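You operate a simulated robot arm through the tools that you are given. There is no shell and no other tool. Be economical: measure what you need, move in short steps, check, and stop when the job is done.

The job below is to be done with a simulated robot arm. You get a single attempt, and the scene is never put back.

Task
Shut both valves of the strainer block and take both strainers out.
Fine: valves first, then latches; clogged one in the short black tray, the other in the long white tray.

Only the result counts: the job must be done as asked and must still hold three seconds after the hand-in. Knocking over, shifting, dropping, spilling or breaking anything else fails it.

Robot
A 6-joint arm with a two-finger parallel gripper, fixed in place. Base frame: the origin is at the foot of the arm, x ahead of it, y to its left, z up; the work surface is at about z = 0. Lengths are in mm, angles in rad, forces in N, time in s.
With the tool pointing down near the work surface it reaches from about 180 to 460 mm from the base axis. Its first joint turns from -1.222 to 1.222 rad. Payload 1.9 kg.
The tool frame sits at the grasp point between the pads (the TCP): z along the fingers, y along the line on which they close. The tips reach 23 mm beyond it. Largest opening 94 mm; finger width 38, thickness 10; the body of the gripper, 54 by 96 mm, starts 39 mm behind the TCP.
Orientation is told as [roll, pitch, yaw] about the base's x, y, z axes, in that order, counted from this pose: with the fingers straight down and closing along the base's y, the tool's x points along the base's -x, its y along +y and its z along -z.

Tools
- The arm moves only by the tool apply_moves. Its argument "moves" is a list of rows, each an object of numbers (a shift or turn left out is 0, a gripper value left out holds the last): "fingers": the finger opening in mm, from 0 to 94; "x", "y", "z": the shift along the tool's x, y, z in units of 100 mm (1.0 is 100 mm); "wx", "wy", "wz": the turn, a rotation vector about the tool's x, y, z in units of 120 degrees (1.0 is 120 degrees). In form: [{"fingers": .., "x": .., "y": .., "z": .., "wx": .., "wy": .., "wz": ..}, ...]. A call has 1 to 12 rows; each row is the pose to reach, as a shift and turn from the pose commanded when the call began, along the tool's axes at that moment. A call with a number of a shift or a turn outside -1 to 1 is refused whole. Rows are played at 5 a second. More than 50 mm and 0.15 rad between two rows, or a gripper value outside its range, and nothing of the call is played. A pose out of reach is approached as far as the arm can. The call stops where the force on the tool passes 60 N (or 10 N more than at its start, if that is more) or the arm is blocked; 0.2 s more then pass. The fingers move at their own pace (about 108 mm/s each) and stop on an object; they squeeze with about 33 N. The grip force told is the motor's: it shows also when the fingers shut on nothing. Time passes only in rows, and 0.2 s behind the last, so rows that repeat a pose let the fingers close. The reply holds the time, the measured pose of the TCP, the force on the tool along the base axes, the opening and the grip force, in the units named above and with some noise, with the torque about the TCP (base axes, N m) and any sound that the robot's microphone picked up, and new pictures: "show" is both (left out), scene, wrist or none.
- Cameras (640 x 400 px; columns grow to the right, rows downward): "scene" is fixed at [63, 317.2, 428.2]; the picture's right is [-0.70, -0.71, 0.00], its down [-0.38, 0.37, -0.85] and it looks along [0.60, -0.60, -0.53] (base axes); focal length 214 px, centre (320, 200). "wrist" rides on the gripper at [86, 16, -75] in the tool frame; the picture's right is [-0.18, 0.98, 0.00], its down [-0.58, -0.11, -0.81] and it looks along [-0.79, -0.15, 0.59] (tool axes); focal length 243 px, centre (320, 200). There is no depth. A picture from a camera that has moved, and an enlarged one, comes with that camera's place and axes in the base frame and with its lens.
- zoom(camera, box): a new picture of the part [left, top, right, bottom] of that camera's present view, enlarged. No time passes.
- job_done(): hands the job in; it is judged then, once.

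Go step by step. Nothing tells you positions but the pictures and the camera data: compare them with the known pose of the tool, close in by small moves and look again before you grip or let go. The budget is 120 turns and 200 pictures, counting those below and the enlarged ones. Unless the task says otherwise, let go and move clear before handing in, and close with one line.

The tools are called after ">>>" as a command line: name --argument value ..., lists and objects as JSON in quotes. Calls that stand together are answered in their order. apply_moves: Moves the arm, as the interface text tells. Its arguments: {"type":"object","properties":{"moves":{"type":"array"},"show":{"type":"string","enum":["both","scene","wrist","none"]}},"required":["moves"]} The other tools are called the same way: zoom (camera, box) takes an enlarged picture of a part of a camera's view; job_done () hands the job in.

At the start:

```text
t: 0.0
tool_pos: [263.4, 33.4, 416.4]
orientation: [0.0, -0.002, 0.001]
contact_force: [-0.3, -0.1, 0.1]
moment: [-0.01, -0.03, -0.01]
gripper_width: 94.0
gripper_force: 0.1
```

scene: 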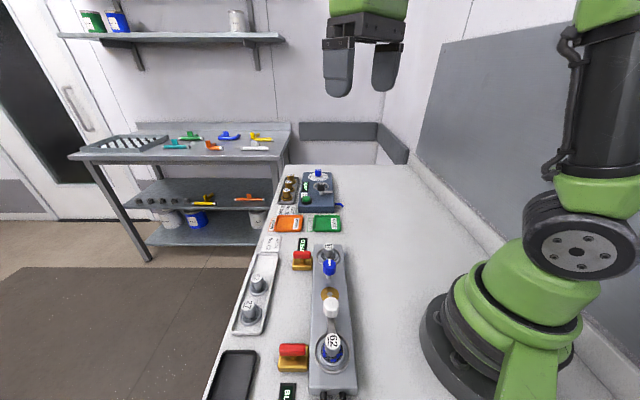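
wrist: 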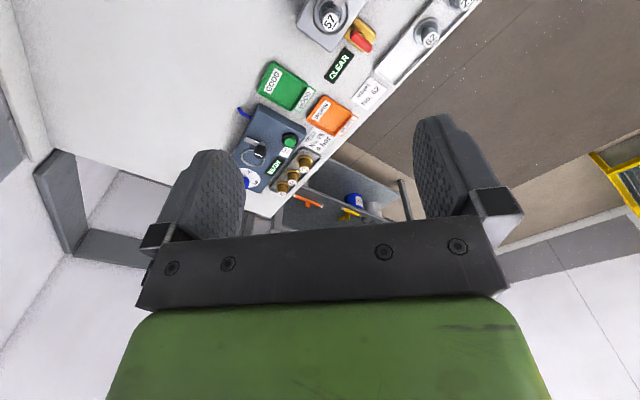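

I see a strainer block with two strainers, red/yellow valves beside it, trays and signs. I'll zoom in to read the details before moving.

>>> zoom --camera "scene" --box '[200, 230, 400, 400]'

>>> zoom --camera "scene" --box '[250, 155, 370, 250]'

>>> zoom --camera "wrist" --box '[220, 0, 500, 200]'

```text
2.35 times, centred on (300, 315) of scene
camera zoom: at [63.0, 317.2, 428.2], right [-0.7, -0.71, 0.0], down [-0.38, 0.37, -0.85], along [0.6, -0.6, -0.53], focal length 505 px, centre (367, -71)
```

zoom: 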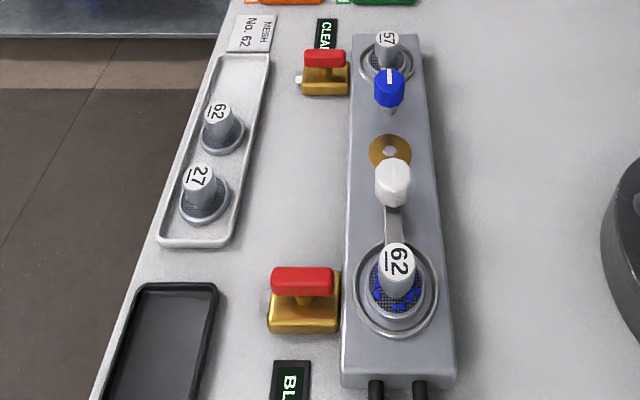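

```text
4.21 times, centred on (310, 202) of scene
camera zoom: at [63.0, 317.2, 428.2], right [-0.7, -0.71, 0.0], down [-0.38, 0.37, -0.85], along [0.6, -0.6, -0.53], focal length 903 px, centre (362, 190)
```

zoom: 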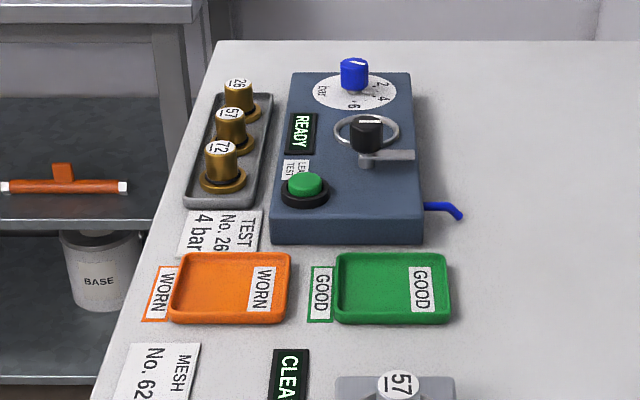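

```text
2.00 times, centred on (360, 100) of wrist
camera zoom: at [178.2, 49.3, 491.9], right [0.18, 0.98, 0.0], down [0.58, -0.11, 0.81], along [0.79, -0.15, -0.59], focal length 485 px, centre (240, 400)
```

zoom: 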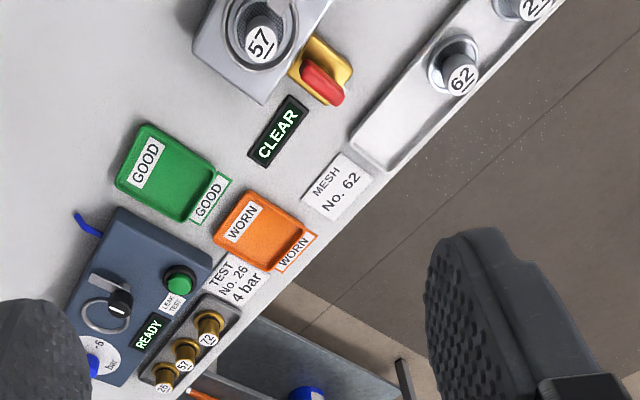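

The block runs diagonally; the 62 strainer near the BL.. sign looks clogged (blue in the mesh). I'll turn and tilt the hand for a clear view from above.

>>> apply_moves --moves '[{"wz": -0.0625}, {"wz": -0.125}, {"wz": -0.1875}, {"wz": -0.25}, {"wz": -0.3125}, {"wz": -0.375}]' --show "none"

>>> apply_moves --moves '[{"wy": 0.0625}, {"wy": 0.125}, {"wy": 0.1875}, {"wy": 0.25}, {"wy": 0.28}]'

```text
t: 1.4
tool_pos: [264.4, 33.3, 417.1]
orientation: [0.001, -0.001, 0.789]
contact_force: [-0.1, -0.2, 0.2]
moment: [0.01, -0.03, 0.01]
gripper_width: 94.0
gripper_force: 0.1
```

```text
t: 2.6
tool_pos: [250.2, 22.9, 386.3]
orientation: [-0.003, 0.587, 0.786]
contact_force: [-0.1, -0.6, 0.4]
moment: [-0.02, 0.01, 0.0]
gripper_width: 94.0
gripper_force: 0.1
out of reach, approached as far as the arm can: row 3, 4, 5
camera wrist: at [217.5, 12.7, 496.7], right [-0.59, 0.8, -0.1], down [0.73, 0.58, 0.35], along [0.34, 0.13, -0.93], focal length 243 px, centre (320, 200)
```

scene: 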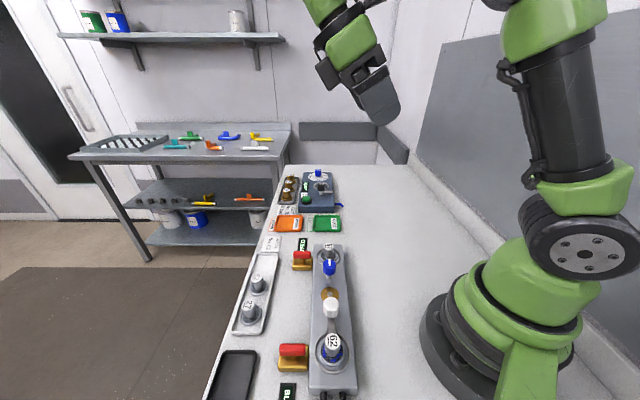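
wrist: 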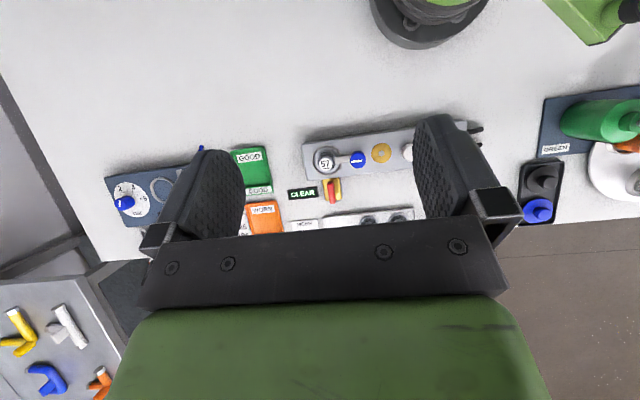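

Good overview. I'll slide sideways toward the near end so that the fingers do not hide the block.

>>> apply_moves --moves '[{"y": 0.4, "x": 0.1}, {"y": 0.8, "x": 0.2}, {"y": 1.0, "x": 0.4}]' --show "wrist"

```text
t: 3.1
tool_pos: [201.5, 53.0, 395.2]
orientation: [0.009, 0.588, 0.841]
contact_force: [5.2, -6.9, -5.1]
moment: [1.01, 0.66, 0.4]
gripper_width: 93.6
gripper_force: 0.1
stopped in row 2: the force on the tool passed its limit at 92 N (the readings are from after the stop); the commanded pose is now the measured one
camera wrist: at [170.5, 40.9, 505.3], right [-0.63, 0.77, -0.09], down [0.71, 0.62, 0.35], along [0.33, 0.15, -0.93], focal length 243 px, centre (320, 200)
```

wrist: 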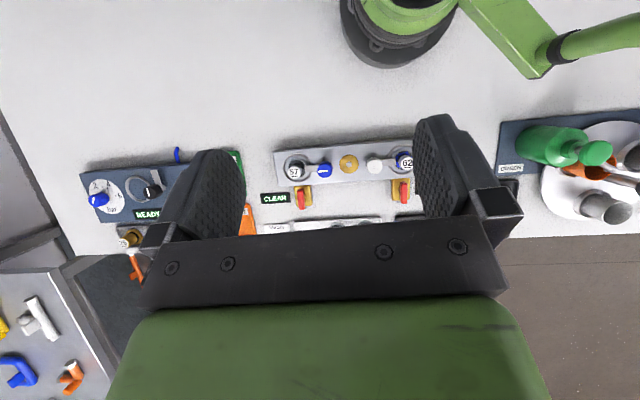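

The arm jammed (probably against itself in a folded pose), so I'll back outwards and undo most of the tilt.

>>> apply_moves --moves '[{"x": -0.2}, {"x": -0.4, "wy": -0.06}, {"x": -0.6, "wy": -0.12}, {"x": -0.6, "wy": -0.15}]' --show "none"

>>> zoom --camera "wrist" --box '[220, 0, 540, 240]'

```text
t: 4.1
tool_pos: [235.2, 91.0, 362.4]
orientation: [0.006, 0.272, 0.834]
contact_force: [0.5, -0.2, 0.5]
moment: [0.0, -0.01, -0.01]
gripper_width: 94.1
gripper_force: 0.0
```

```text
1.67 times, centred on (380, 120) of wrist
camera zoom: at [181.5, 54.4, 457.3], right [-0.61, 0.79, -0.04], down [0.61, 0.5, 0.62], along [0.51, 0.35, -0.78], focal length 404 px, centre (220, 333)
```

zoom: 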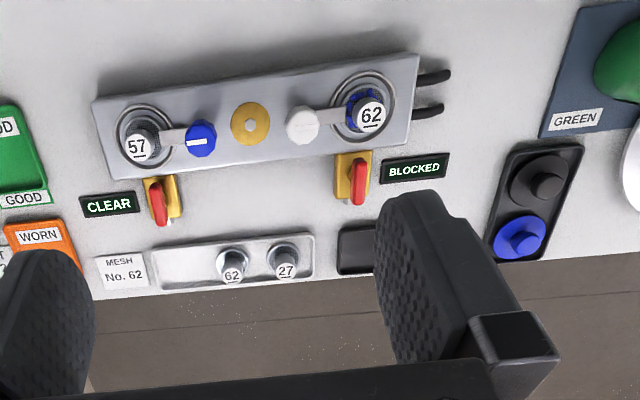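

>>> zoom --camera "wrist" --box '[260, 30, 350, 130]'

>>> zoom --camera "wrist" --box '[340, 20, 450, 130]'

>>> zoom --camera "scene" --box '[290, 235, 360, 300]'

>>> zoom --camera "scene" --box '[270, 280, 370, 400]'

```text
4.00 times, centred on (305, 80) of wrist
camera zoom: at [181.5, 54.4, 457.3], right [-0.61, 0.79, -0.04], down [0.61, 0.5, 0.62], along [0.51, 0.35, -0.78], focal length 970 px, centre (380, 680)
```

zoom: 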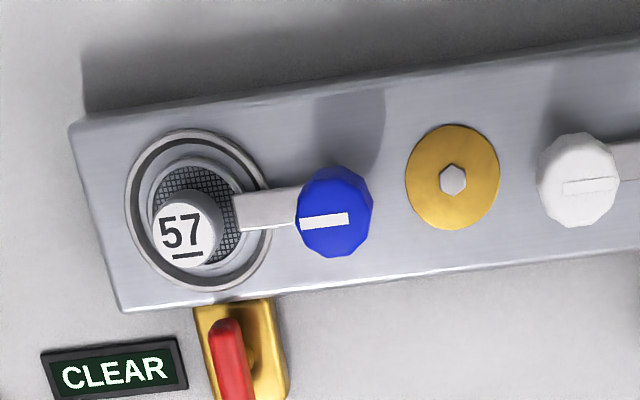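

```text
3.64 times, centred on (395, 75) of wrist
camera zoom: at [181.5, 54.4, 457.3], right [-0.61, 0.79, -0.04], down [0.61, 0.5, 0.62], along [0.51, 0.35, -0.78], focal length 882 px, centre (47, 654)
```

zoom: 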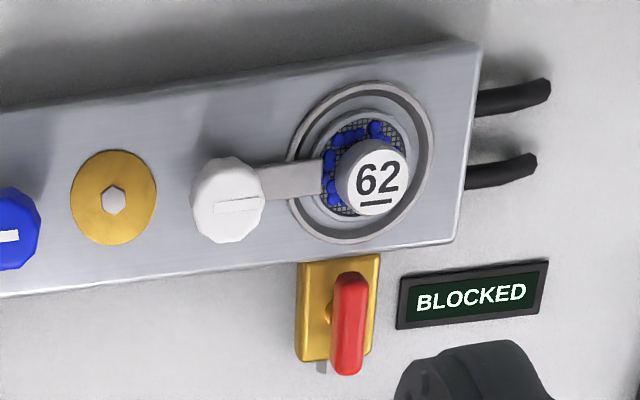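

```text
6.15 times, centred on (325, 268) of scene
camera zoom: at [63.0, 317.2, 428.2], right [-0.7, -0.71, 0.0], down [-0.38, 0.37, -0.85], along [0.6, -0.6, -0.53], focal length 1320 px, centre (289, -215)
```

zoom: 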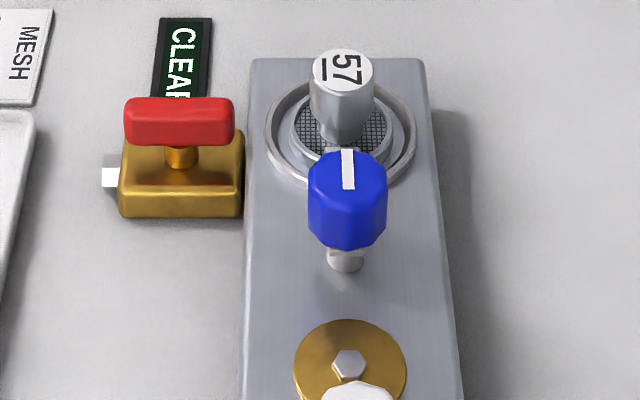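

```text
3.33 times, centred on (320, 340) of scene
camera zoom: at [63.0, 317.2, 428.2], right [-0.7, -0.71, 0.0], down [-0.38, 0.37, -0.85], along [0.6, -0.6, -0.53], focal length 715 px, centre (320, -267)
```

zoom: 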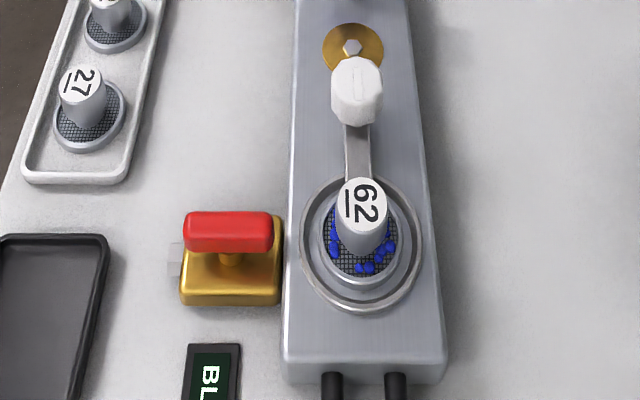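

The near (BLOCKED) strainer 62 is the clogged one; 57 is the clean one. The near valve handle is around (211, 232, 40). I'll straighten the hand and move above it.

>>> apply_moves --moves '[{"wy": -0.065}, {"wy": -0.13}]' --show "none"

>>> apply_moves --moves '[{"wz": 0.023}]' --show "none"

```text
t: 4.7
tool_pos: [236.2, 90.0, 362.2]
orientation: [0.008, 0.001, 0.832]
contact_force: [0.3, -0.2, 0.2]
moment: [0.0, -0.01, -0.05]
gripper_width: 94.0
gripper_force: 0.1
```

```text
t: 5.1
tool_pos: [234.9, 89.7, 360.7]
orientation: [0.005, 0.003, 0.786]
contact_force: [0.4, -0.3, 0.3]
moment: [0.03, 0.0, 0.03]
gripper_width: 94.0
gripper_force: 0.1
```

>>> apply_moves --moves '[{"x": -0.2, "y": 0.25, "z": 0.2}, {"x": -0.4, "y": 0.5, "z": 0.4}, {"x": -0.6, "y": 0.75, "z": 0.6}, {"x": -0.834, "y": 1.0, "z": 0.8}]' --show "none"

>>> apply_moves --moves '[{"y": 0.08, "z": 0.4}, {"y": 0.174, "z": 0.8}, {"y": 0.174, "z": 1.0}]'

```text
t: 6.1
tool_pos: [221.4, 220.4, 282.0]
orientation: [0.007, 0.001, 0.786]
contact_force: [-0.1, -0.6, -0.1]
moment: [0.0, 0.03, 0.0]
gripper_width: 94.0
gripper_force: 0.0
```

```text
t: 6.9
tool_pos: [209.5, 233.0, 182.0]
orientation: [0.005, 0.003, 0.786]
contact_force: [0.2, -0.3, -0.1]
moment: [0.04, -0.02, -0.01]
gripper_width: 94.3
gripper_force: 0.0
camera wrist: at [138.5, 182.9, 256.9], right [-0.56, 0.83, 0.01], down [0.49, 0.33, 0.8], along [0.66, 0.46, -0.59], focal length 243 px, centre (320, 200)
```

scene: 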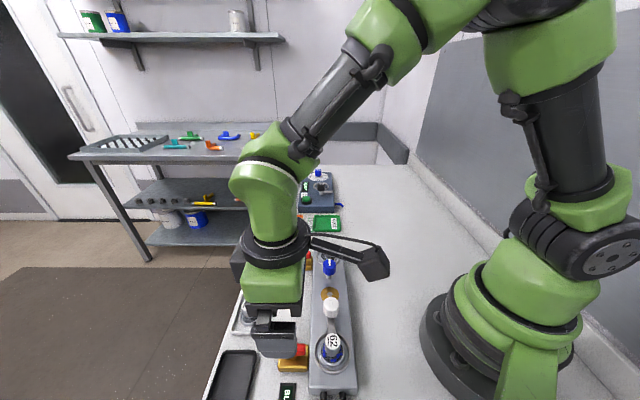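
wrist: 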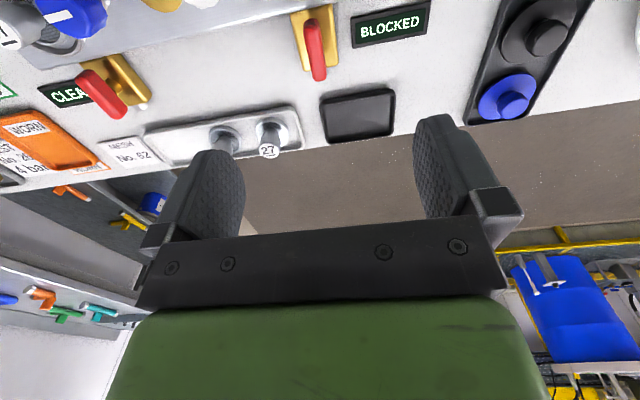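

Handle confirmed near (211.5, 231). Descending with fingers narrowed.

>>> apply_moves --moves '[{"fingers": 50, "y": -0.028, "z": 0.3}, {"y": -0.028, "z": 0.6}, {"y": -0.028, "z": 0.95}]'

>>> zoom --camera "scene" --box '[240, 300, 380, 400]'

```text
t: 7.7
tool_pos: [210.0, 231.1, 85.8]
orientation: [0.009, 0.002, 0.785]
contact_force: [0.3, 0.1, 0.1]
moment: [0.04, -0.01, 0.0]
gripper_width: 49.9
gripper_force: 0.0
camera wrist: at [139.4, 181.0, 161.9], right [-0.56, 0.83, 0.01], down [0.49, 0.33, 0.8], along [0.66, 0.46, -0.59], focal length 243 px, centre (320, 200)
```

scene: 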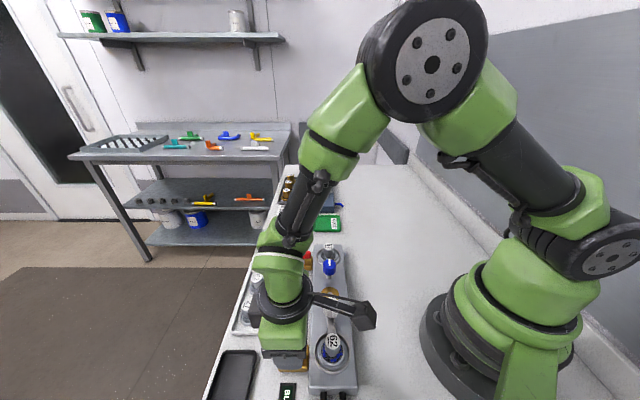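
wrist: 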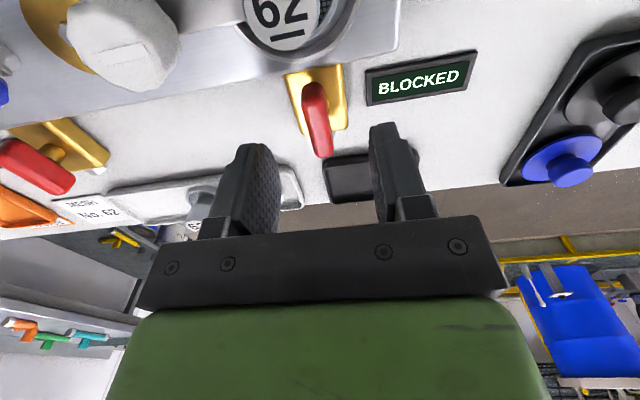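

```text
4.00 times, centred on (310, 350) of scene
camera zoom: at [63.0, 317.2, 428.2], right [-0.7, -0.71, 0.0], down [-0.38, 0.37, -0.85], along [0.6, -0.6, -0.53], focal length 858 px, centre (360, -400)
```

zoom: 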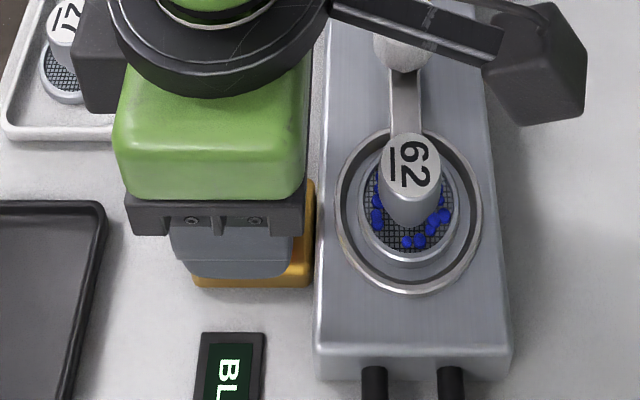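

Aligned. Lowering the last 32 mm and closing gently around the handle.

>>> apply_moves --moves '[{"z": 0.15}, {"z": 0.3}]' --show "none"

>>> zoom --camera "wrist" --box '[200, 40, 440, 240]'

>>> zoom --camera "scene" --box '[260, 330, 340, 390]'

```text
t: 8.3
tool_pos: [211.6, 230.8, 55.7]
orientation: [0.007, 0.002, 0.787]
contact_force: [-0.4, -0.6, -0.4]
moment: [0.01, 0.02, -0.01]
gripper_width: 50.1
gripper_force: 0.0
```

```text
2.00 times, centred on (320, 140) of wrist
camera zoom: at [139.5, 181.2, 132.4], right [-0.56, 0.83, 0.01], down [0.49, 0.33, 0.8], along [0.66, 0.46, -0.59], focal length 485 px, centre (320, 320)
```

zoom: 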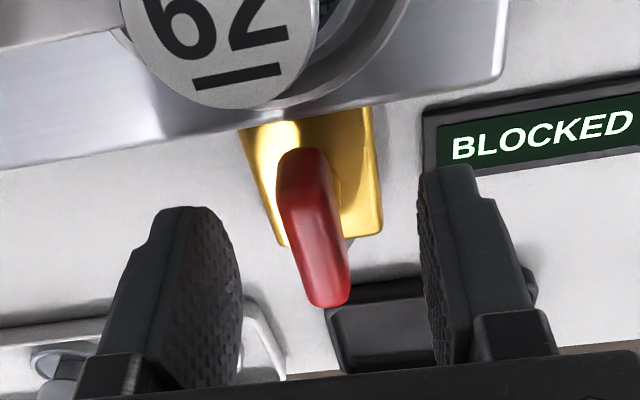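

```text
6.67 times, centred on (300, 360) of scene
camera zoom: at [63.0, 317.2, 428.2], right [-0.7, -0.71, 0.0], down [-0.38, 0.37, -0.85], along [0.6, -0.6, -0.53], focal length 1430 px, centre (453, -867)
```

zoom: 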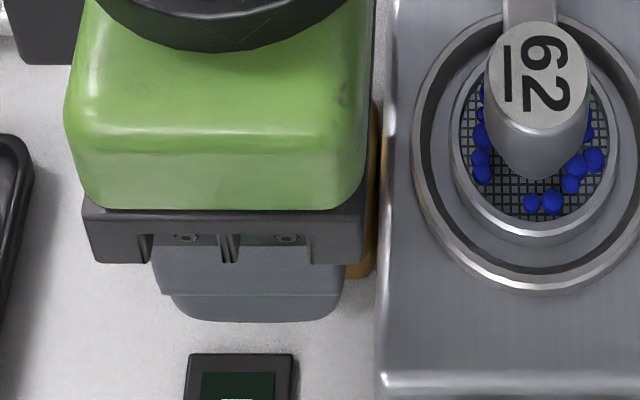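

>>> apply_moves --moves '[{"y": -0.03, "z": 0.03}, {"y": -0.03, "z": 0.03, "fingers": 20}, {"y": -0.03, "z": 0.03, "fingers": 20}]' --show "wrist"

```text
t: 9.1
tool_pos: [212.9, 229.7, 54.5]
orientation: [0.005, 0.001, 0.785]
contact_force: [-0.6, -0.2, -0.2]
moment: [0.03, 0.04, 0.0]
gripper_width: 19.8
gripper_force: 0.0
camera wrist: at [141.7, 179.2, 129.3], right [-0.56, 0.83, 0.01], down [0.49, 0.33, 0.8], along [0.66, 0.46, -0.59], focal length 243 px, centre (320, 200)
```

wrist: 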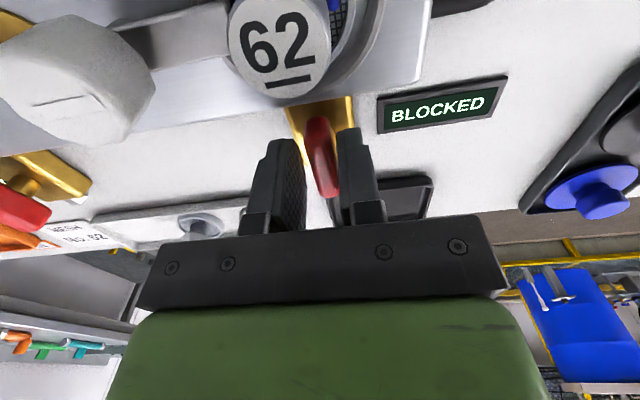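

>>> apply_moves --moves '[{"y": 0.02}, {"y": 0.02, "fingers": 0}, {"y": 0.02, "fingers": 0}]' --show "wrist"

```text
t: 9.9
tool_pos: [212.1, 230.1, 53.9]
orientation: [0.007, 0.003, 0.784]
contact_force: [4.7, -8.3, 0.0]
moment: [-0.27, -0.71, 0.01]
gripper_width: 12.8
gripper_force: 45.1
camera wrist: at [140.4, 180.6, 129.4], right [-0.56, 0.83, 0.01], down [0.49, 0.33, 0.8], along [0.66, 0.46, -0.59], focal length 243 px, centre (320, 200)
```

wrist: 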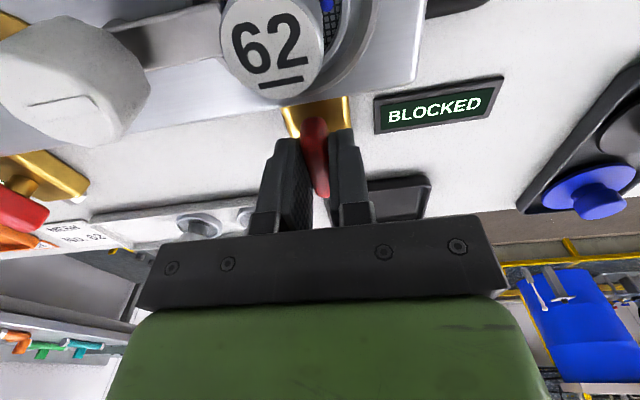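

Gripped on the handle (12.8 mm). Trying a small clockwise turn.

>>> apply_moves --moves '[{"y": -0.01}, {"y": -0.01, "wz": 0.04}, {"y": -0.01, "wz": 0.08}]' --show "none"

```text
t: 10.7
tool_pos: [211.4, 230.7, 53.9]
orientation: [0.007, 0.003, 0.619]
contact_force: [-28.0, 14.7, 5.2]
moment: [0.54, -1.05, 0.02]
gripper_width: 13.0
gripper_force: 44.4
```

>>> apply_moves --moves '[{"y": 0.01}, {"y": 0.015}]' --show "wrist"

```text
t: 11.3
tool_pos: [211.5, 230.2, 53.3]
orientation: [0.004, 0.005, 0.615]
contact_force: [-18.9, -3.2, 14.2]
moment: [0.18, -0.77, 0.03]
gripper_width: 12.9
gripper_force: 44.9
camera wrist: at [133.2, 193.9, 129.7], right [-0.42, 0.91, 0.0], down [0.54, 0.25, 0.8], along [0.73, 0.34, -0.6], focal length 243 px, centre (320, 200)
```

wrist: 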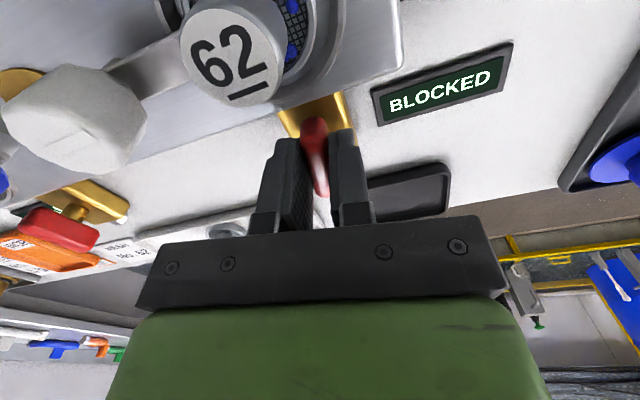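

The handle turns with the hand. I'll relieve the side load a little and keep turning.

>>> apply_moves --moves '[{"x": 0.01, "z": -0.01}, {"x": 0.015, "z": -0.015, "wz": 0.04}, {"x": 0.015, "z": -0.015, "wz": 0.08}, {"x": 0.015, "z": -0.015, "wz": 0.12}]' --show "none"

```text
t: 12.3
tool_pos: [210.9, 231.2, 55.4]
orientation: [0.004, 0.001, 0.366]
contact_force: [24.7, -1.0, -31.8]
moment: [-0.51, -0.71, -0.05]
gripper_width: 12.9
gripper_force: 45.6
```

>>> apply_moves --moves '[{"x": -0.008, "z": 0.01}, {"x": -0.008, "z": 0.01, "wz": 0.05}, {"x": -0.008, "z": 0.01, "wz": 0.1}]' --show "none"

```text
t: 13.1
tool_pos: [211.4, 230.9, 56.7]
orientation: [0.006, 0.007, 0.155]
contact_force: [-3.3, -10.0, 29.7]
moment: [-0.33, -0.86, -0.03]
gripper_width: 12.9
gripper_force: 45.0
```

>>> apply_moves --moves '[{"z": -0.005}, {"z": -0.005, "wz": 0.05}, {"z": -0.005, "wz": 0.1}, {"z": -0.005, "wz": 0.15}]' --show "none"

```text
t: 14.1
tool_pos: [213.0, 231.9, 55.2]
orientation: [0.003, 0.005, -0.161]
contact_force: [-18.6, 11.6, 34.3]
moment: [-0.11, 0.49, 0.02]
gripper_width: 12.9
gripper_force: 45.2
```

>>> apply_moves --moves '[{"x": 0.005, "z": -0.008}, {"x": 0.005, "z": -0.008, "wz": 0.05}, {"x": 0.005, "z": -0.008, "wz": 0.1}, {"x": 0.005, "z": -0.008, "wz": 0.15}]' --show "wrist"

```text
t: 15.1
tool_pos: [211.2, 231.7, 53.3]
orientation: [0.006, 0.006, -0.47]
contact_force: [-0.6, 45.1, -33.3]
moment: [0.3, 0.18, 0.07]
gripper_width: 12.9
gripper_force: 45.1
camera wrist: at [142.2, 285.0, 131.0], right [0.61, 0.79, 0.0], down [0.47, -0.37, 0.8], along [0.64, -0.49, -0.6], focal length 243 px, centre (320, 200)
```

wrist: 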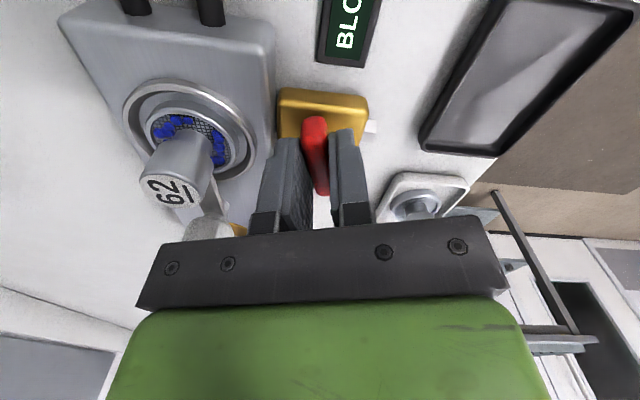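

>>> apply_moves --moves '[{"y": 0.012, "z": 0.008}, {"y": 0.012, "z": 0.008, "wz": 0.05}, {"y": 0.012, "z": 0.008, "wz": 0.1}]' --show "none"

```text
t: 15.9
tool_pos: [212.6, 231.5, 54.5]
orientation: [0.001, 0.006, -0.682]
contact_force: [-11.1, 28.5, 11.5]
moment: [0.09, -0.18, 0.01]
gripper_width: 12.9
gripper_force: 44.8
```

>>> apply_moves --moves '[{"y": 0.004, "x": 0.006}, {"y": 0.004, "x": 0.006, "wz": 0.025}, {"y": 0.004, "x": 0.006, "wz": 0.05}]' --show "none"

```text
t: 16.7
tool_pos: [212.5, 232.8, 56.3]
orientation: [0.0, 0.005, -0.785]
contact_force: [-1.0, 4.6, 38.7]
moment: [0.35, 0.24, 0.0]
gripper_width: 13.0
gripper_force: 44.5
```

Turned 90°. A tiny extra nudge to feel for a stop.

>>> apply_moves --moves '[{"z": -0.008}, {"z": -0.008, "wz": 0.02}]' --show "both"

>>> zoom --camera "scene" --box '[240, 300, 380, 400]'

```text
t: 17.3
tool_pos: [212.8, 230.9, 54.8]
orientation: [-0.001, 0.006, -0.819]
contact_force: [13.5, 2.7, 12.6]
moment: [-0.03, -0.32, 1.9]
gripper_width: 12.5
gripper_force: 44.9
camera wrist: at [165.2, 306.4, 130.9], right [0.84, 0.54, 0.0], down [0.32, -0.5, 0.8], along [0.43, -0.68, -0.6], focal length 243 px, centre (320, 200)
```

scene: 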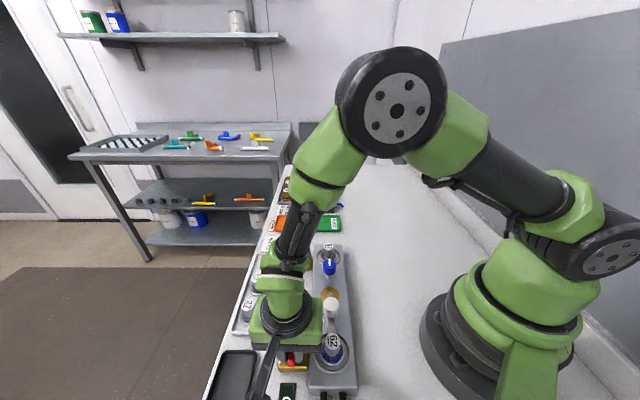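
wrist: 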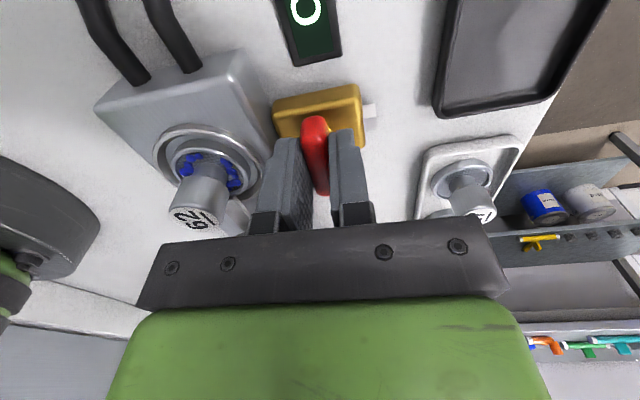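

```text
4.00 times, centred on (310, 350) of scene
camera zoom: at [63.0, 317.2, 428.3], right [-0.7, -0.71, 0.0], down [-0.38, 0.37, -0.85], along [0.6, -0.6, -0.53], focal length 858 px, centre (360, -400)
```

zoom: 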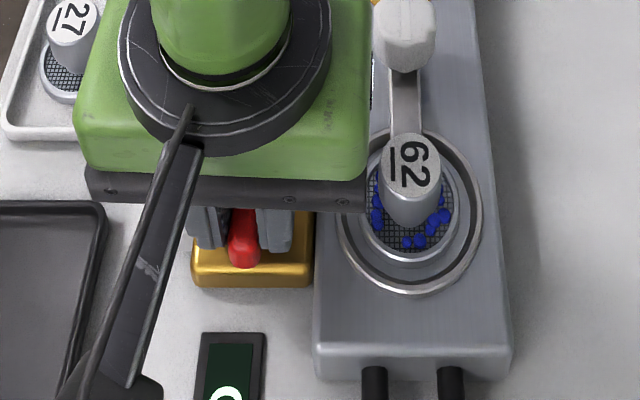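

A stop is felt (1.9 N m) at 90°, so the valve is shut. Release and rise.

>>> apply_moves --moves '[{"wz": -0.015}, {"wz": -0.015, "fingers": 26}, {"wz": -0.015, "fingers": 26}, {"wz": -0.015, "fingers": 26, "z": -0.3}, {"wz": -0.015, "z": -0.7}, {"wz": -0.015, "z": -1.0}]' --show "scene"

>>> zoom --camera "scene" --box '[240, 300, 380, 400]'

```text
t: 18.7
tool_pos: [211.6, 232.2, 155.7]
orientation: [-0.002, 0.007, -0.797]
contact_force: [-0.2, 0.0, -0.4]
moment: [0.0, 0.03, -0.02]
gripper_width: 26.1
gripper_force: 0.1
```

scene: 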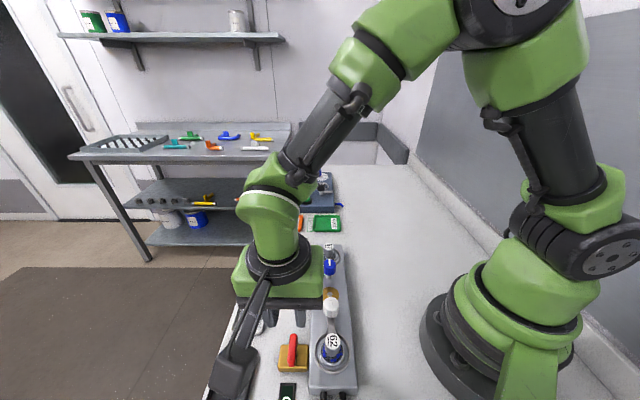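

```text
4.00 times, centred on (310, 350) of scene
camera zoom: at [63.0, 317.2, 428.2], right [-0.7, -0.71, 0.0], down [-0.38, 0.37, -0.85], along [0.6, -0.6, -0.53], focal length 858 px, centre (360, -400)
```

zoom: 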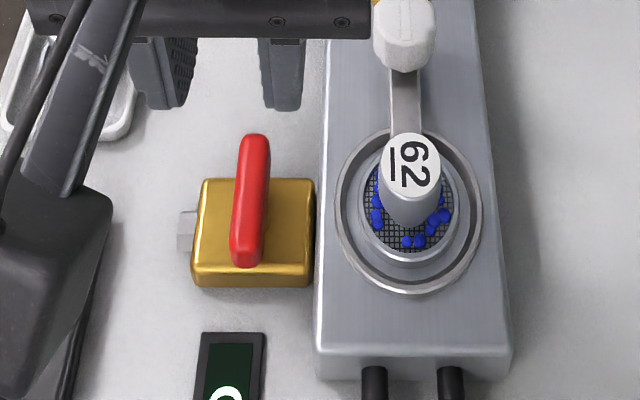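

Near valve shut. Now turning back and travelling to the far valve.

>>> apply_moves --moves '[{"x": -0.09, "wz": -0.0687}, {"x": -0.18, "wz": -0.1374}, {"x": -0.27, "wz": -0.2061}, {"x": -0.36, "wz": -0.2748}, {"x": -0.45, "wz": -0.3435}, {"x": -0.54, "wz": -0.4122}, {"x": -0.63, "wz": -0.4809}, {"x": -0.72, "wz": -0.5496}, {"x": -0.81, "wz": -0.6183}, {"x": -0.9, "wz": -0.687}, {"x": -1.0, "wz": -0.756}]' --show "none"

```text
t: 21.1
tool_pos: [282.0, 160.7, 155.3]
orientation: [0.007, 0.002, 0.788]
contact_force: [0.3, 0.9, 0.8]
moment: [-0.03, 0.02, -0.03]
gripper_width: 25.9
gripper_force: 0.1
```

>>> apply_moves --moves '[{"y": -0.4, "fingers": 50}, {"y": -0.8}, {"y": -1.0}]' --show "both"

```text
t: 21.9
tool_pos: [352.7, 87.8, 154.5]
orientation: [0.009, 0.001, 0.788]
contact_force: [-0.3, 0.6, 0.9]
moment: [-0.01, 0.0, -0.04]
gripper_width: 50.2
gripper_force: 0.0
camera wrist: at [281.2, 39.6, 230.2], right [-0.57, 0.82, 0.01], down [0.49, 0.33, 0.8], along [0.66, 0.46, -0.59], focal length 243 px, centre (320, 200)
```

scene: 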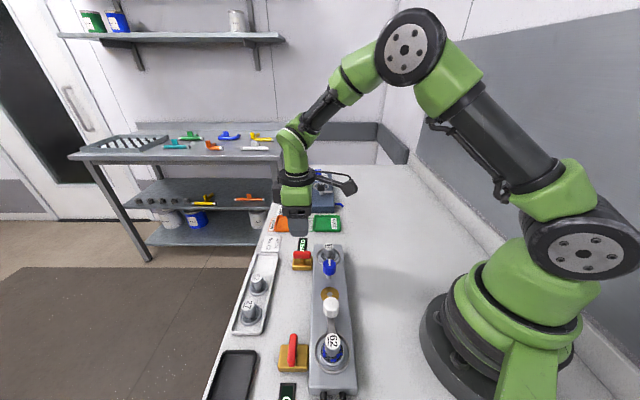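
wrist: 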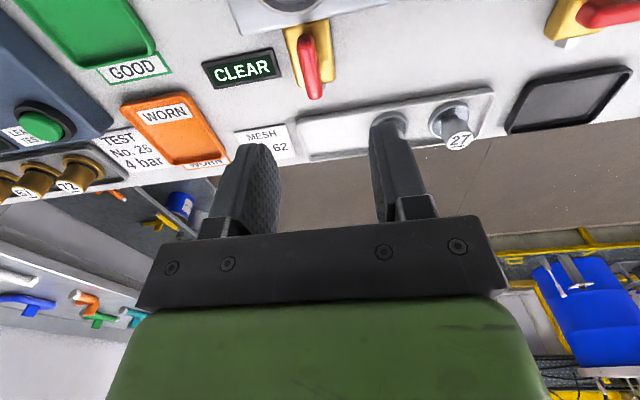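

>>> apply_moves --moves '[{"x": -0.014, "y": -0.054, "z": 0.3}, {"x": -0.014, "y": -0.054, "z": 0.6}, {"x": -0.014, "y": -0.054, "z": 0.8}, {"x": -0.014, "y": -0.054, "z": 0.8, "fingers": 30}]' --show "wrist"

```text
t: 22.9
tool_pos: [357.8, 86.6, 74.0]
orientation: [0.01, 0.002, 0.787]
contact_force: [-0.7, 0.3, 0.0]
moment: [0.04, -0.02, -0.02]
gripper_width: 29.8
gripper_force: 0.0
camera wrist: at [285.8, 36.9, 149.8], right [-0.57, 0.82, 0.01], down [0.49, 0.33, 0.8], along [0.66, 0.46, -0.59], focal length 243 px, centre (320, 200)
```

wrist: 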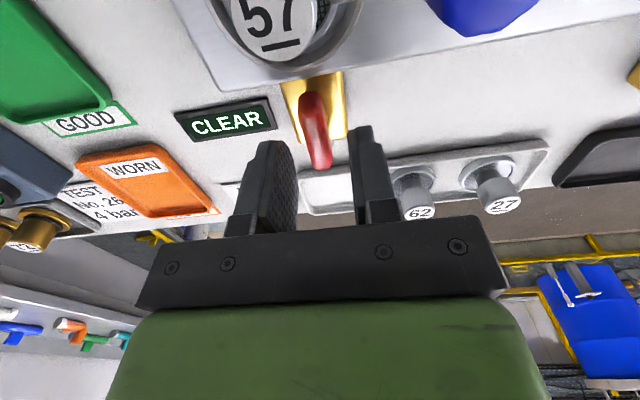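

>>> apply_moves --moves '[{"z": 0.1}, {"z": 0.19}, {"z": 0.19, "fingers": 20}]' --show "wrist"

```text
t: 23.7
tool_pos: [357.1, 87.5, 54.8]
orientation: [0.008, 0.001, 0.788]
contact_force: [-0.2, -0.1, -0.9]
moment: [-0.03, 0.01, -0.02]
gripper_width: 20.2
gripper_force: 0.1
camera wrist: at [285.4, 37.3, 130.6], right [-0.57, 0.82, 0.01], down [0.49, 0.33, 0.8], along [0.66, 0.46, -0.59], focal length 243 px, centre (320, 200)
```

wrist: 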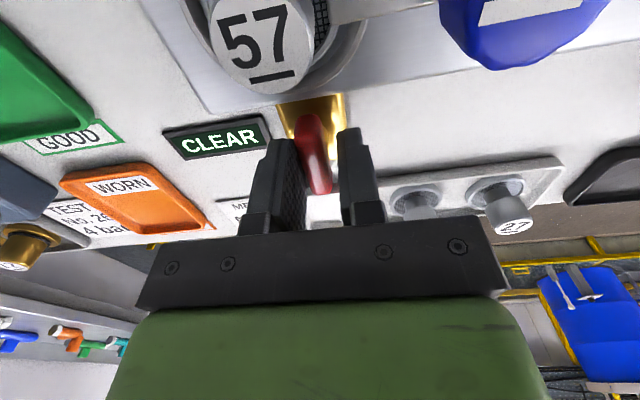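

>>> apply_moves --moves '[{"y": -0.012}, {"y": -0.012, "fingers": 0}, {"y": -0.012, "fingers": 0}]' --show "none"

```text
t: 24.5
tool_pos: [359.2, 85.3, 54.7]
orientation: [0.002, -0.001, 0.789]
contact_force: [15.6, -15.7, -9.9]
moment: [-0.16, -0.7, -0.15]
gripper_width: 12.8
gripper_force: 44.8
```

>>> apply_moves --moves '[{"y": -0.008}, {"y": -0.008, "wz": 0.04}, {"y": -0.008, "wz": 0.08}, {"y": -0.008, "wz": 0.12}]' --show "none"

```text
t: 25.5
tool_pos: [358.9, 86.0, 55.6]
orientation: [0.003, 0.002, 0.536]
contact_force: [16.6, -27.0, -5.4]
moment: [-0.1, -1.37, 0.01]
gripper_width: 13.0
gripper_force: 45.1
```

>>> apply_moves --moves '[{"y": -0.01}, {"y": -0.01, "wz": 0.05}, {"y": -0.01, "wz": 0.1}, {"y": -0.01, "wz": 0.15}]' --show "none"

```text
t: 26.5
tool_pos: [360.2, 86.1, 56.0]
orientation: [0.005, 0.006, 0.22]
contact_force: [12.5, -18.3, -0.4]
moment: [-0.43, -1.1, 0.02]
gripper_width: 12.8
gripper_force: 45.4
```

>>> apply_moves --moves '[{"x": -0.003, "y": -0.006}, {"x": -0.003, "y": -0.006, "wz": 0.05}, {"x": -0.003, "y": -0.006, "wz": 0.1}, {"x": -0.003, "y": -0.006, "wz": 0.15}, {"x": -0.003, "y": -0.006, "wz": 0.2}]' --show "none"

```text
t: 27.7
tool_pos: [358.2, 85.1, 55.5]
orientation: [0.001, 0.006, -0.198]
contact_force: [7.3, 4.5, -9.3]
moment: [-0.25, -1.0, 0.0]
gripper_width: 13.1
gripper_force: 45.1
```

>>> apply_moves --moves '[{"wz": 0.05}, {"wz": 0.1}, {"wz": 0.15}, {"wz": 0.2}]' --show "none"

```text
t: 28.7
tool_pos: [358.6, 85.4, 55.1]
orientation: [-0.001, 0.009, -0.619]
contact_force: [-6.1, 12.3, 7.8]
moment: [-0.01, -0.38, 0.0]
gripper_width: 12.9
gripper_force: 45.0
```

>>> apply_moves --moves '[{"wz": 0.04}, {"wz": 0.08}, {"wz": 0.095}]' --show "none"

```text
t: 29.5
tool_pos: [357.5, 85.3, 54.4]
orientation: [-0.004, 0.008, -0.812]
contact_force: [-11.7, 9.8, 13.6]
moment: [0.91, 0.7, 1.42]
gripper_width: 13.0
gripper_force: 45.6
```

The stop is felt again; both valves should be shut. Release, rise, and look.

>>> apply_moves --moves '[{"wz": -0.012}, {"wz": -0.012, "fingers": 26}, {"wz": -0.012, "fingers": 26}, {"wz": -0.012, "z": -0.3}, {"wz": -0.012, "z": -0.7}, {"wz": -0.012, "z": -1.0}]' --show "both"

>>> zoom --camera "scene" --box '[240, 230, 380, 400]'

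```text
t: 30.9
tool_pos: [359.1, 84.5, 154.8]
orientation: [-0.001, 0.006, -0.788]
contact_force: [0.4, 0.0, 0.7]
moment: [-0.02, -0.02, 0.02]
gripper_width: 25.9
gripper_force: 0.0
camera wrist: at [311.2, 157.9, 231.3], right [0.83, 0.56, 0.0], down [0.34, -0.49, 0.8], along [0.45, -0.67, -0.6], focal length 243 px, centre (320, 200)
```

scene: 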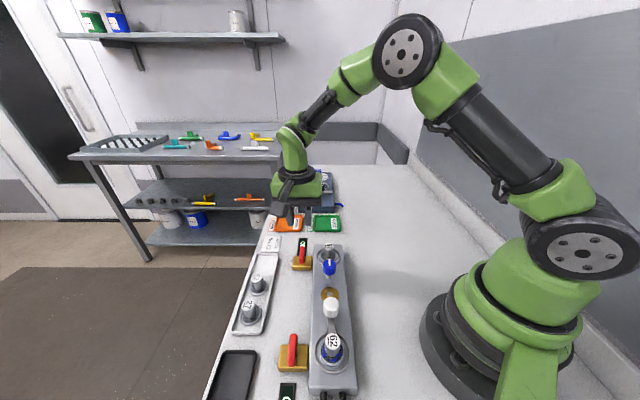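
wrist: 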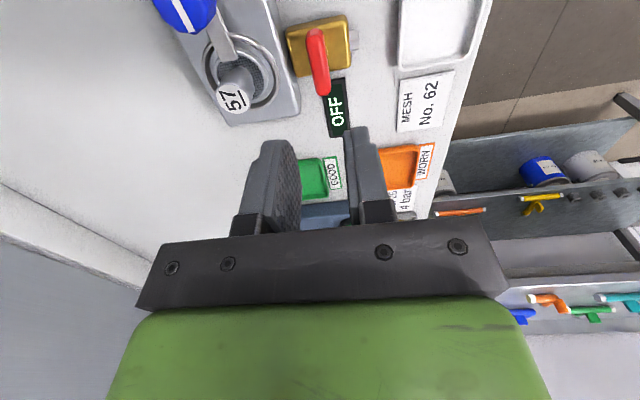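

```text
2.35 times, centred on (310, 315) of scene
camera zoom: at [63.0, 317.2, 428.2], right [-0.7, -0.71, 0.0], down [-0.38, 0.37, -0.85], along [0.6, -0.6, -0.53], focal length 505 px, centre (344, -71)
```

zoom: 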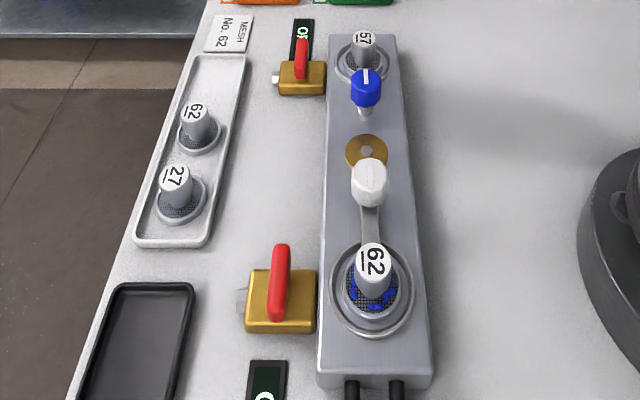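

The sign reads OFF, both valves are across. Now to the blue latch knob (about 271, 80): travel above it and turn back the hand.

>>> apply_moves --moves '[{"x": 0.054, "y": -0.059, "wz": -0.0683}, {"x": 0.107, "y": -0.118, "wz": -0.1366}, {"x": 0.161, "y": -0.177, "wz": -0.2049}, {"x": 0.214, "y": -0.236, "wz": -0.2732}, {"x": 0.268, "y": -0.295, "wz": -0.3415}, {"x": 0.321, "y": -0.354, "wz": -0.4098}, {"x": 0.375, "y": -0.413, "wz": -0.4781}, {"x": 0.428, "y": -0.472, "wz": -0.5464}, {"x": 0.482, "y": -0.531, "wz": -0.6147}, {"x": 0.535, "y": -0.59, "wz": -0.683}, {"x": 0.589, "y": -0.649, "wz": -0.751, "fingers": 46}]' --show "both"

>>> zoom --camera "scene" --box '[280, 225, 370, 300]'

```text
t: 33.3
tool_pos: [272.3, 81.4, 156.2]
orientation: [0.007, 0.001, 0.788]
contact_force: [-0.2, -0.4, 0.2]
moment: [-0.01, 0.01, 0.0]
gripper_width: 45.9
gripper_force: 0.0
camera wrist: at [200.5, 31.1, 231.3], right [-0.57, 0.82, 0.01], down [0.49, 0.33, 0.8], along [0.66, 0.46, -0.59], focal length 243 px, centre (320, 200)
```

scene: 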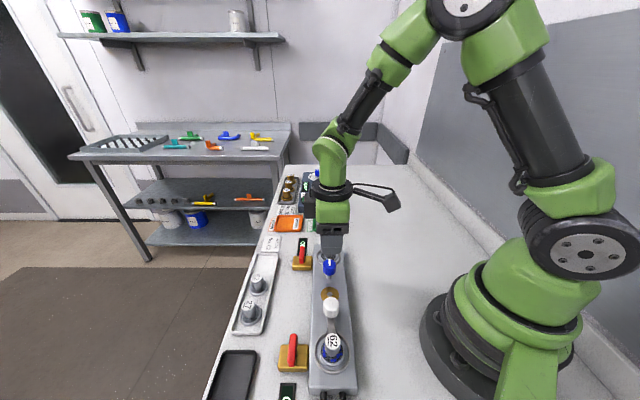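
wrist: 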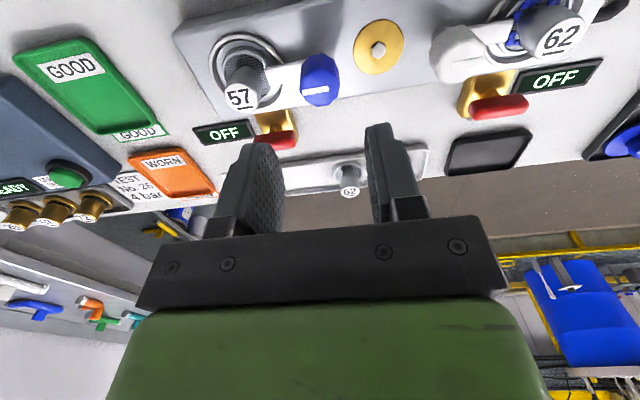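

```text
5.33 times, centred on (325, 262) of scene
camera zoom: at [63.0, 317.2, 428.2], right [-0.7, -0.71, 0.0], down [-0.38, 0.37, -0.85], along [0.6, -0.6, -0.53], focal length 1144 px, centre (293, -133)
```

zoom: 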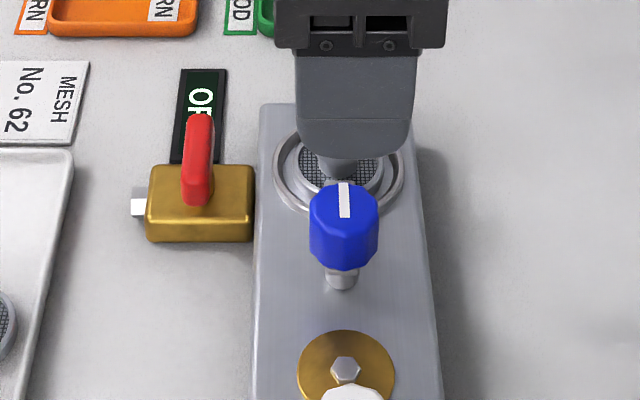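

Knob is right under the hand. Descend and close on it.

>>> apply_moves --moves '[{"z": 0.3}, {"z": 0.6}, {"z": 0.7}]' --show "wrist"

>>> zoom --camera "scene" --box '[280, 225, 370, 300]'

```text
t: 34.1
tool_pos: [271.1, 81.1, 85.3]
orientation: [0.007, 0.001, 0.782]
contact_force: [0.2, 0.5, 0.2]
moment: [-0.03, 0.0, -0.04]
gripper_width: 46.0
gripper_force: 0.0
camera wrist: at [199.1, 31.7, 161.1], right [-0.56, 0.83, 0.01], down [0.49, 0.33, 0.81], along [0.66, 0.46, -0.59], focal length 243 px, centre (320, 200)
```

wrist: 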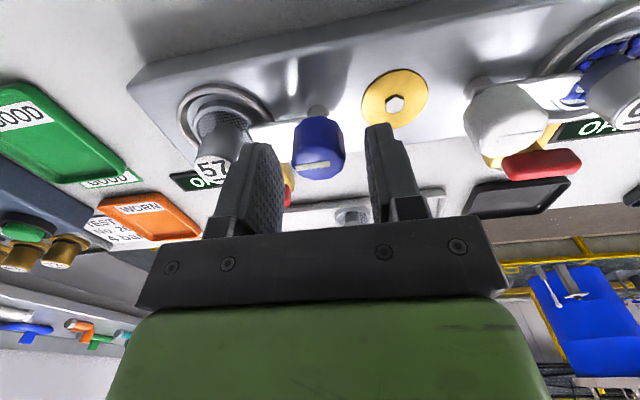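

```text
5.33 times, centred on (325, 262) of scene
camera zoom: at [63.0, 317.2, 428.2], right [-0.7, -0.71, 0.0], down [-0.38, 0.37, -0.85], along [0.6, -0.6, -0.53], focal length 1144 px, centre (293, -133)
```

zoom: 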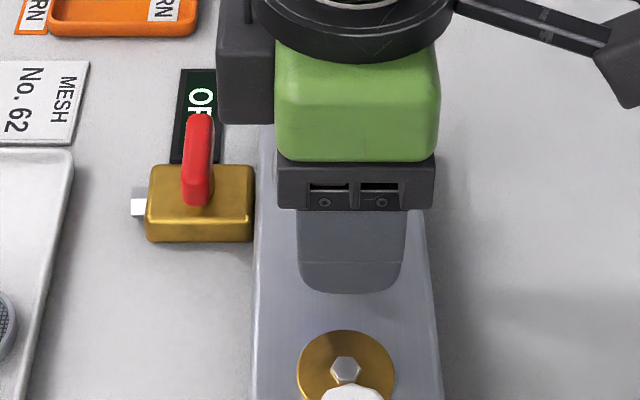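

>>> apply_moves --moves '[{"z": 0.03, "x": -0.01}, {"z": 0.03, "x": -0.01, "fingers": 15}, {"z": 0.03, "x": -0.01, "fingers": 15}]' --show "wrist"

```text
t: 34.9
tool_pos: [272.2, 80.9, 83.2]
orientation: [0.006, 0.002, 0.782]
contact_force: [9.6, -23.3, -7.1]
moment: [-0.53, -0.71, -0.07]
gripper_width: 27.6
gripper_force: 45.2
camera wrist: at [200.6, 31.9, 157.9], right [-0.56, 0.83, 0.01], down [0.49, 0.33, 0.81], along [0.66, 0.46, -0.59], focal length 243 px, centre (320, 200)
```

wrist: 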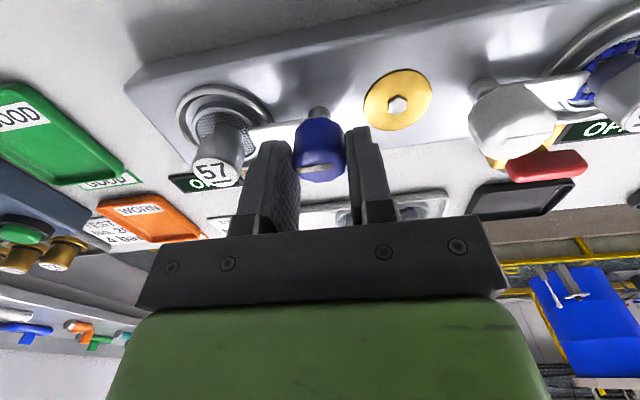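

Gripped the blue knob (27.6 mm). Relieve the load and turn clockwise a little.

>>> apply_moves --moves '[{"y": -0.008, "x": 0.003}, {"y": -0.008, "x": 0.003, "wz": 0.04}, {"y": -0.008, "x": 0.003, "wz": 0.08}]' --show "wrist"

```text
t: 35.7
tool_pos: [272.1, 82.0, 82.0]
orientation: [0.007, 0.004, 0.615]
contact_force: [6.9, 5.4, -30.3]
moment: [-0.04, -0.73, 0.01]
gripper_width: 27.7
gripper_force: 44.9
camera wrist: at [193.6, 44.7, 158.2], right [-0.42, 0.91, 0.01], down [0.54, 0.24, 0.8], along [0.73, 0.34, -0.6], focal length 243 px, centre (320, 200)
```

wrist: 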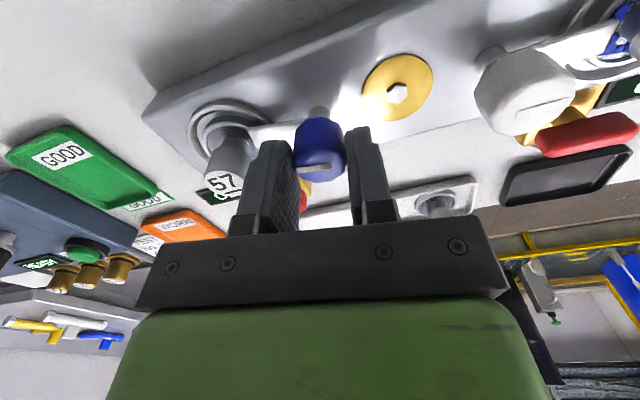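

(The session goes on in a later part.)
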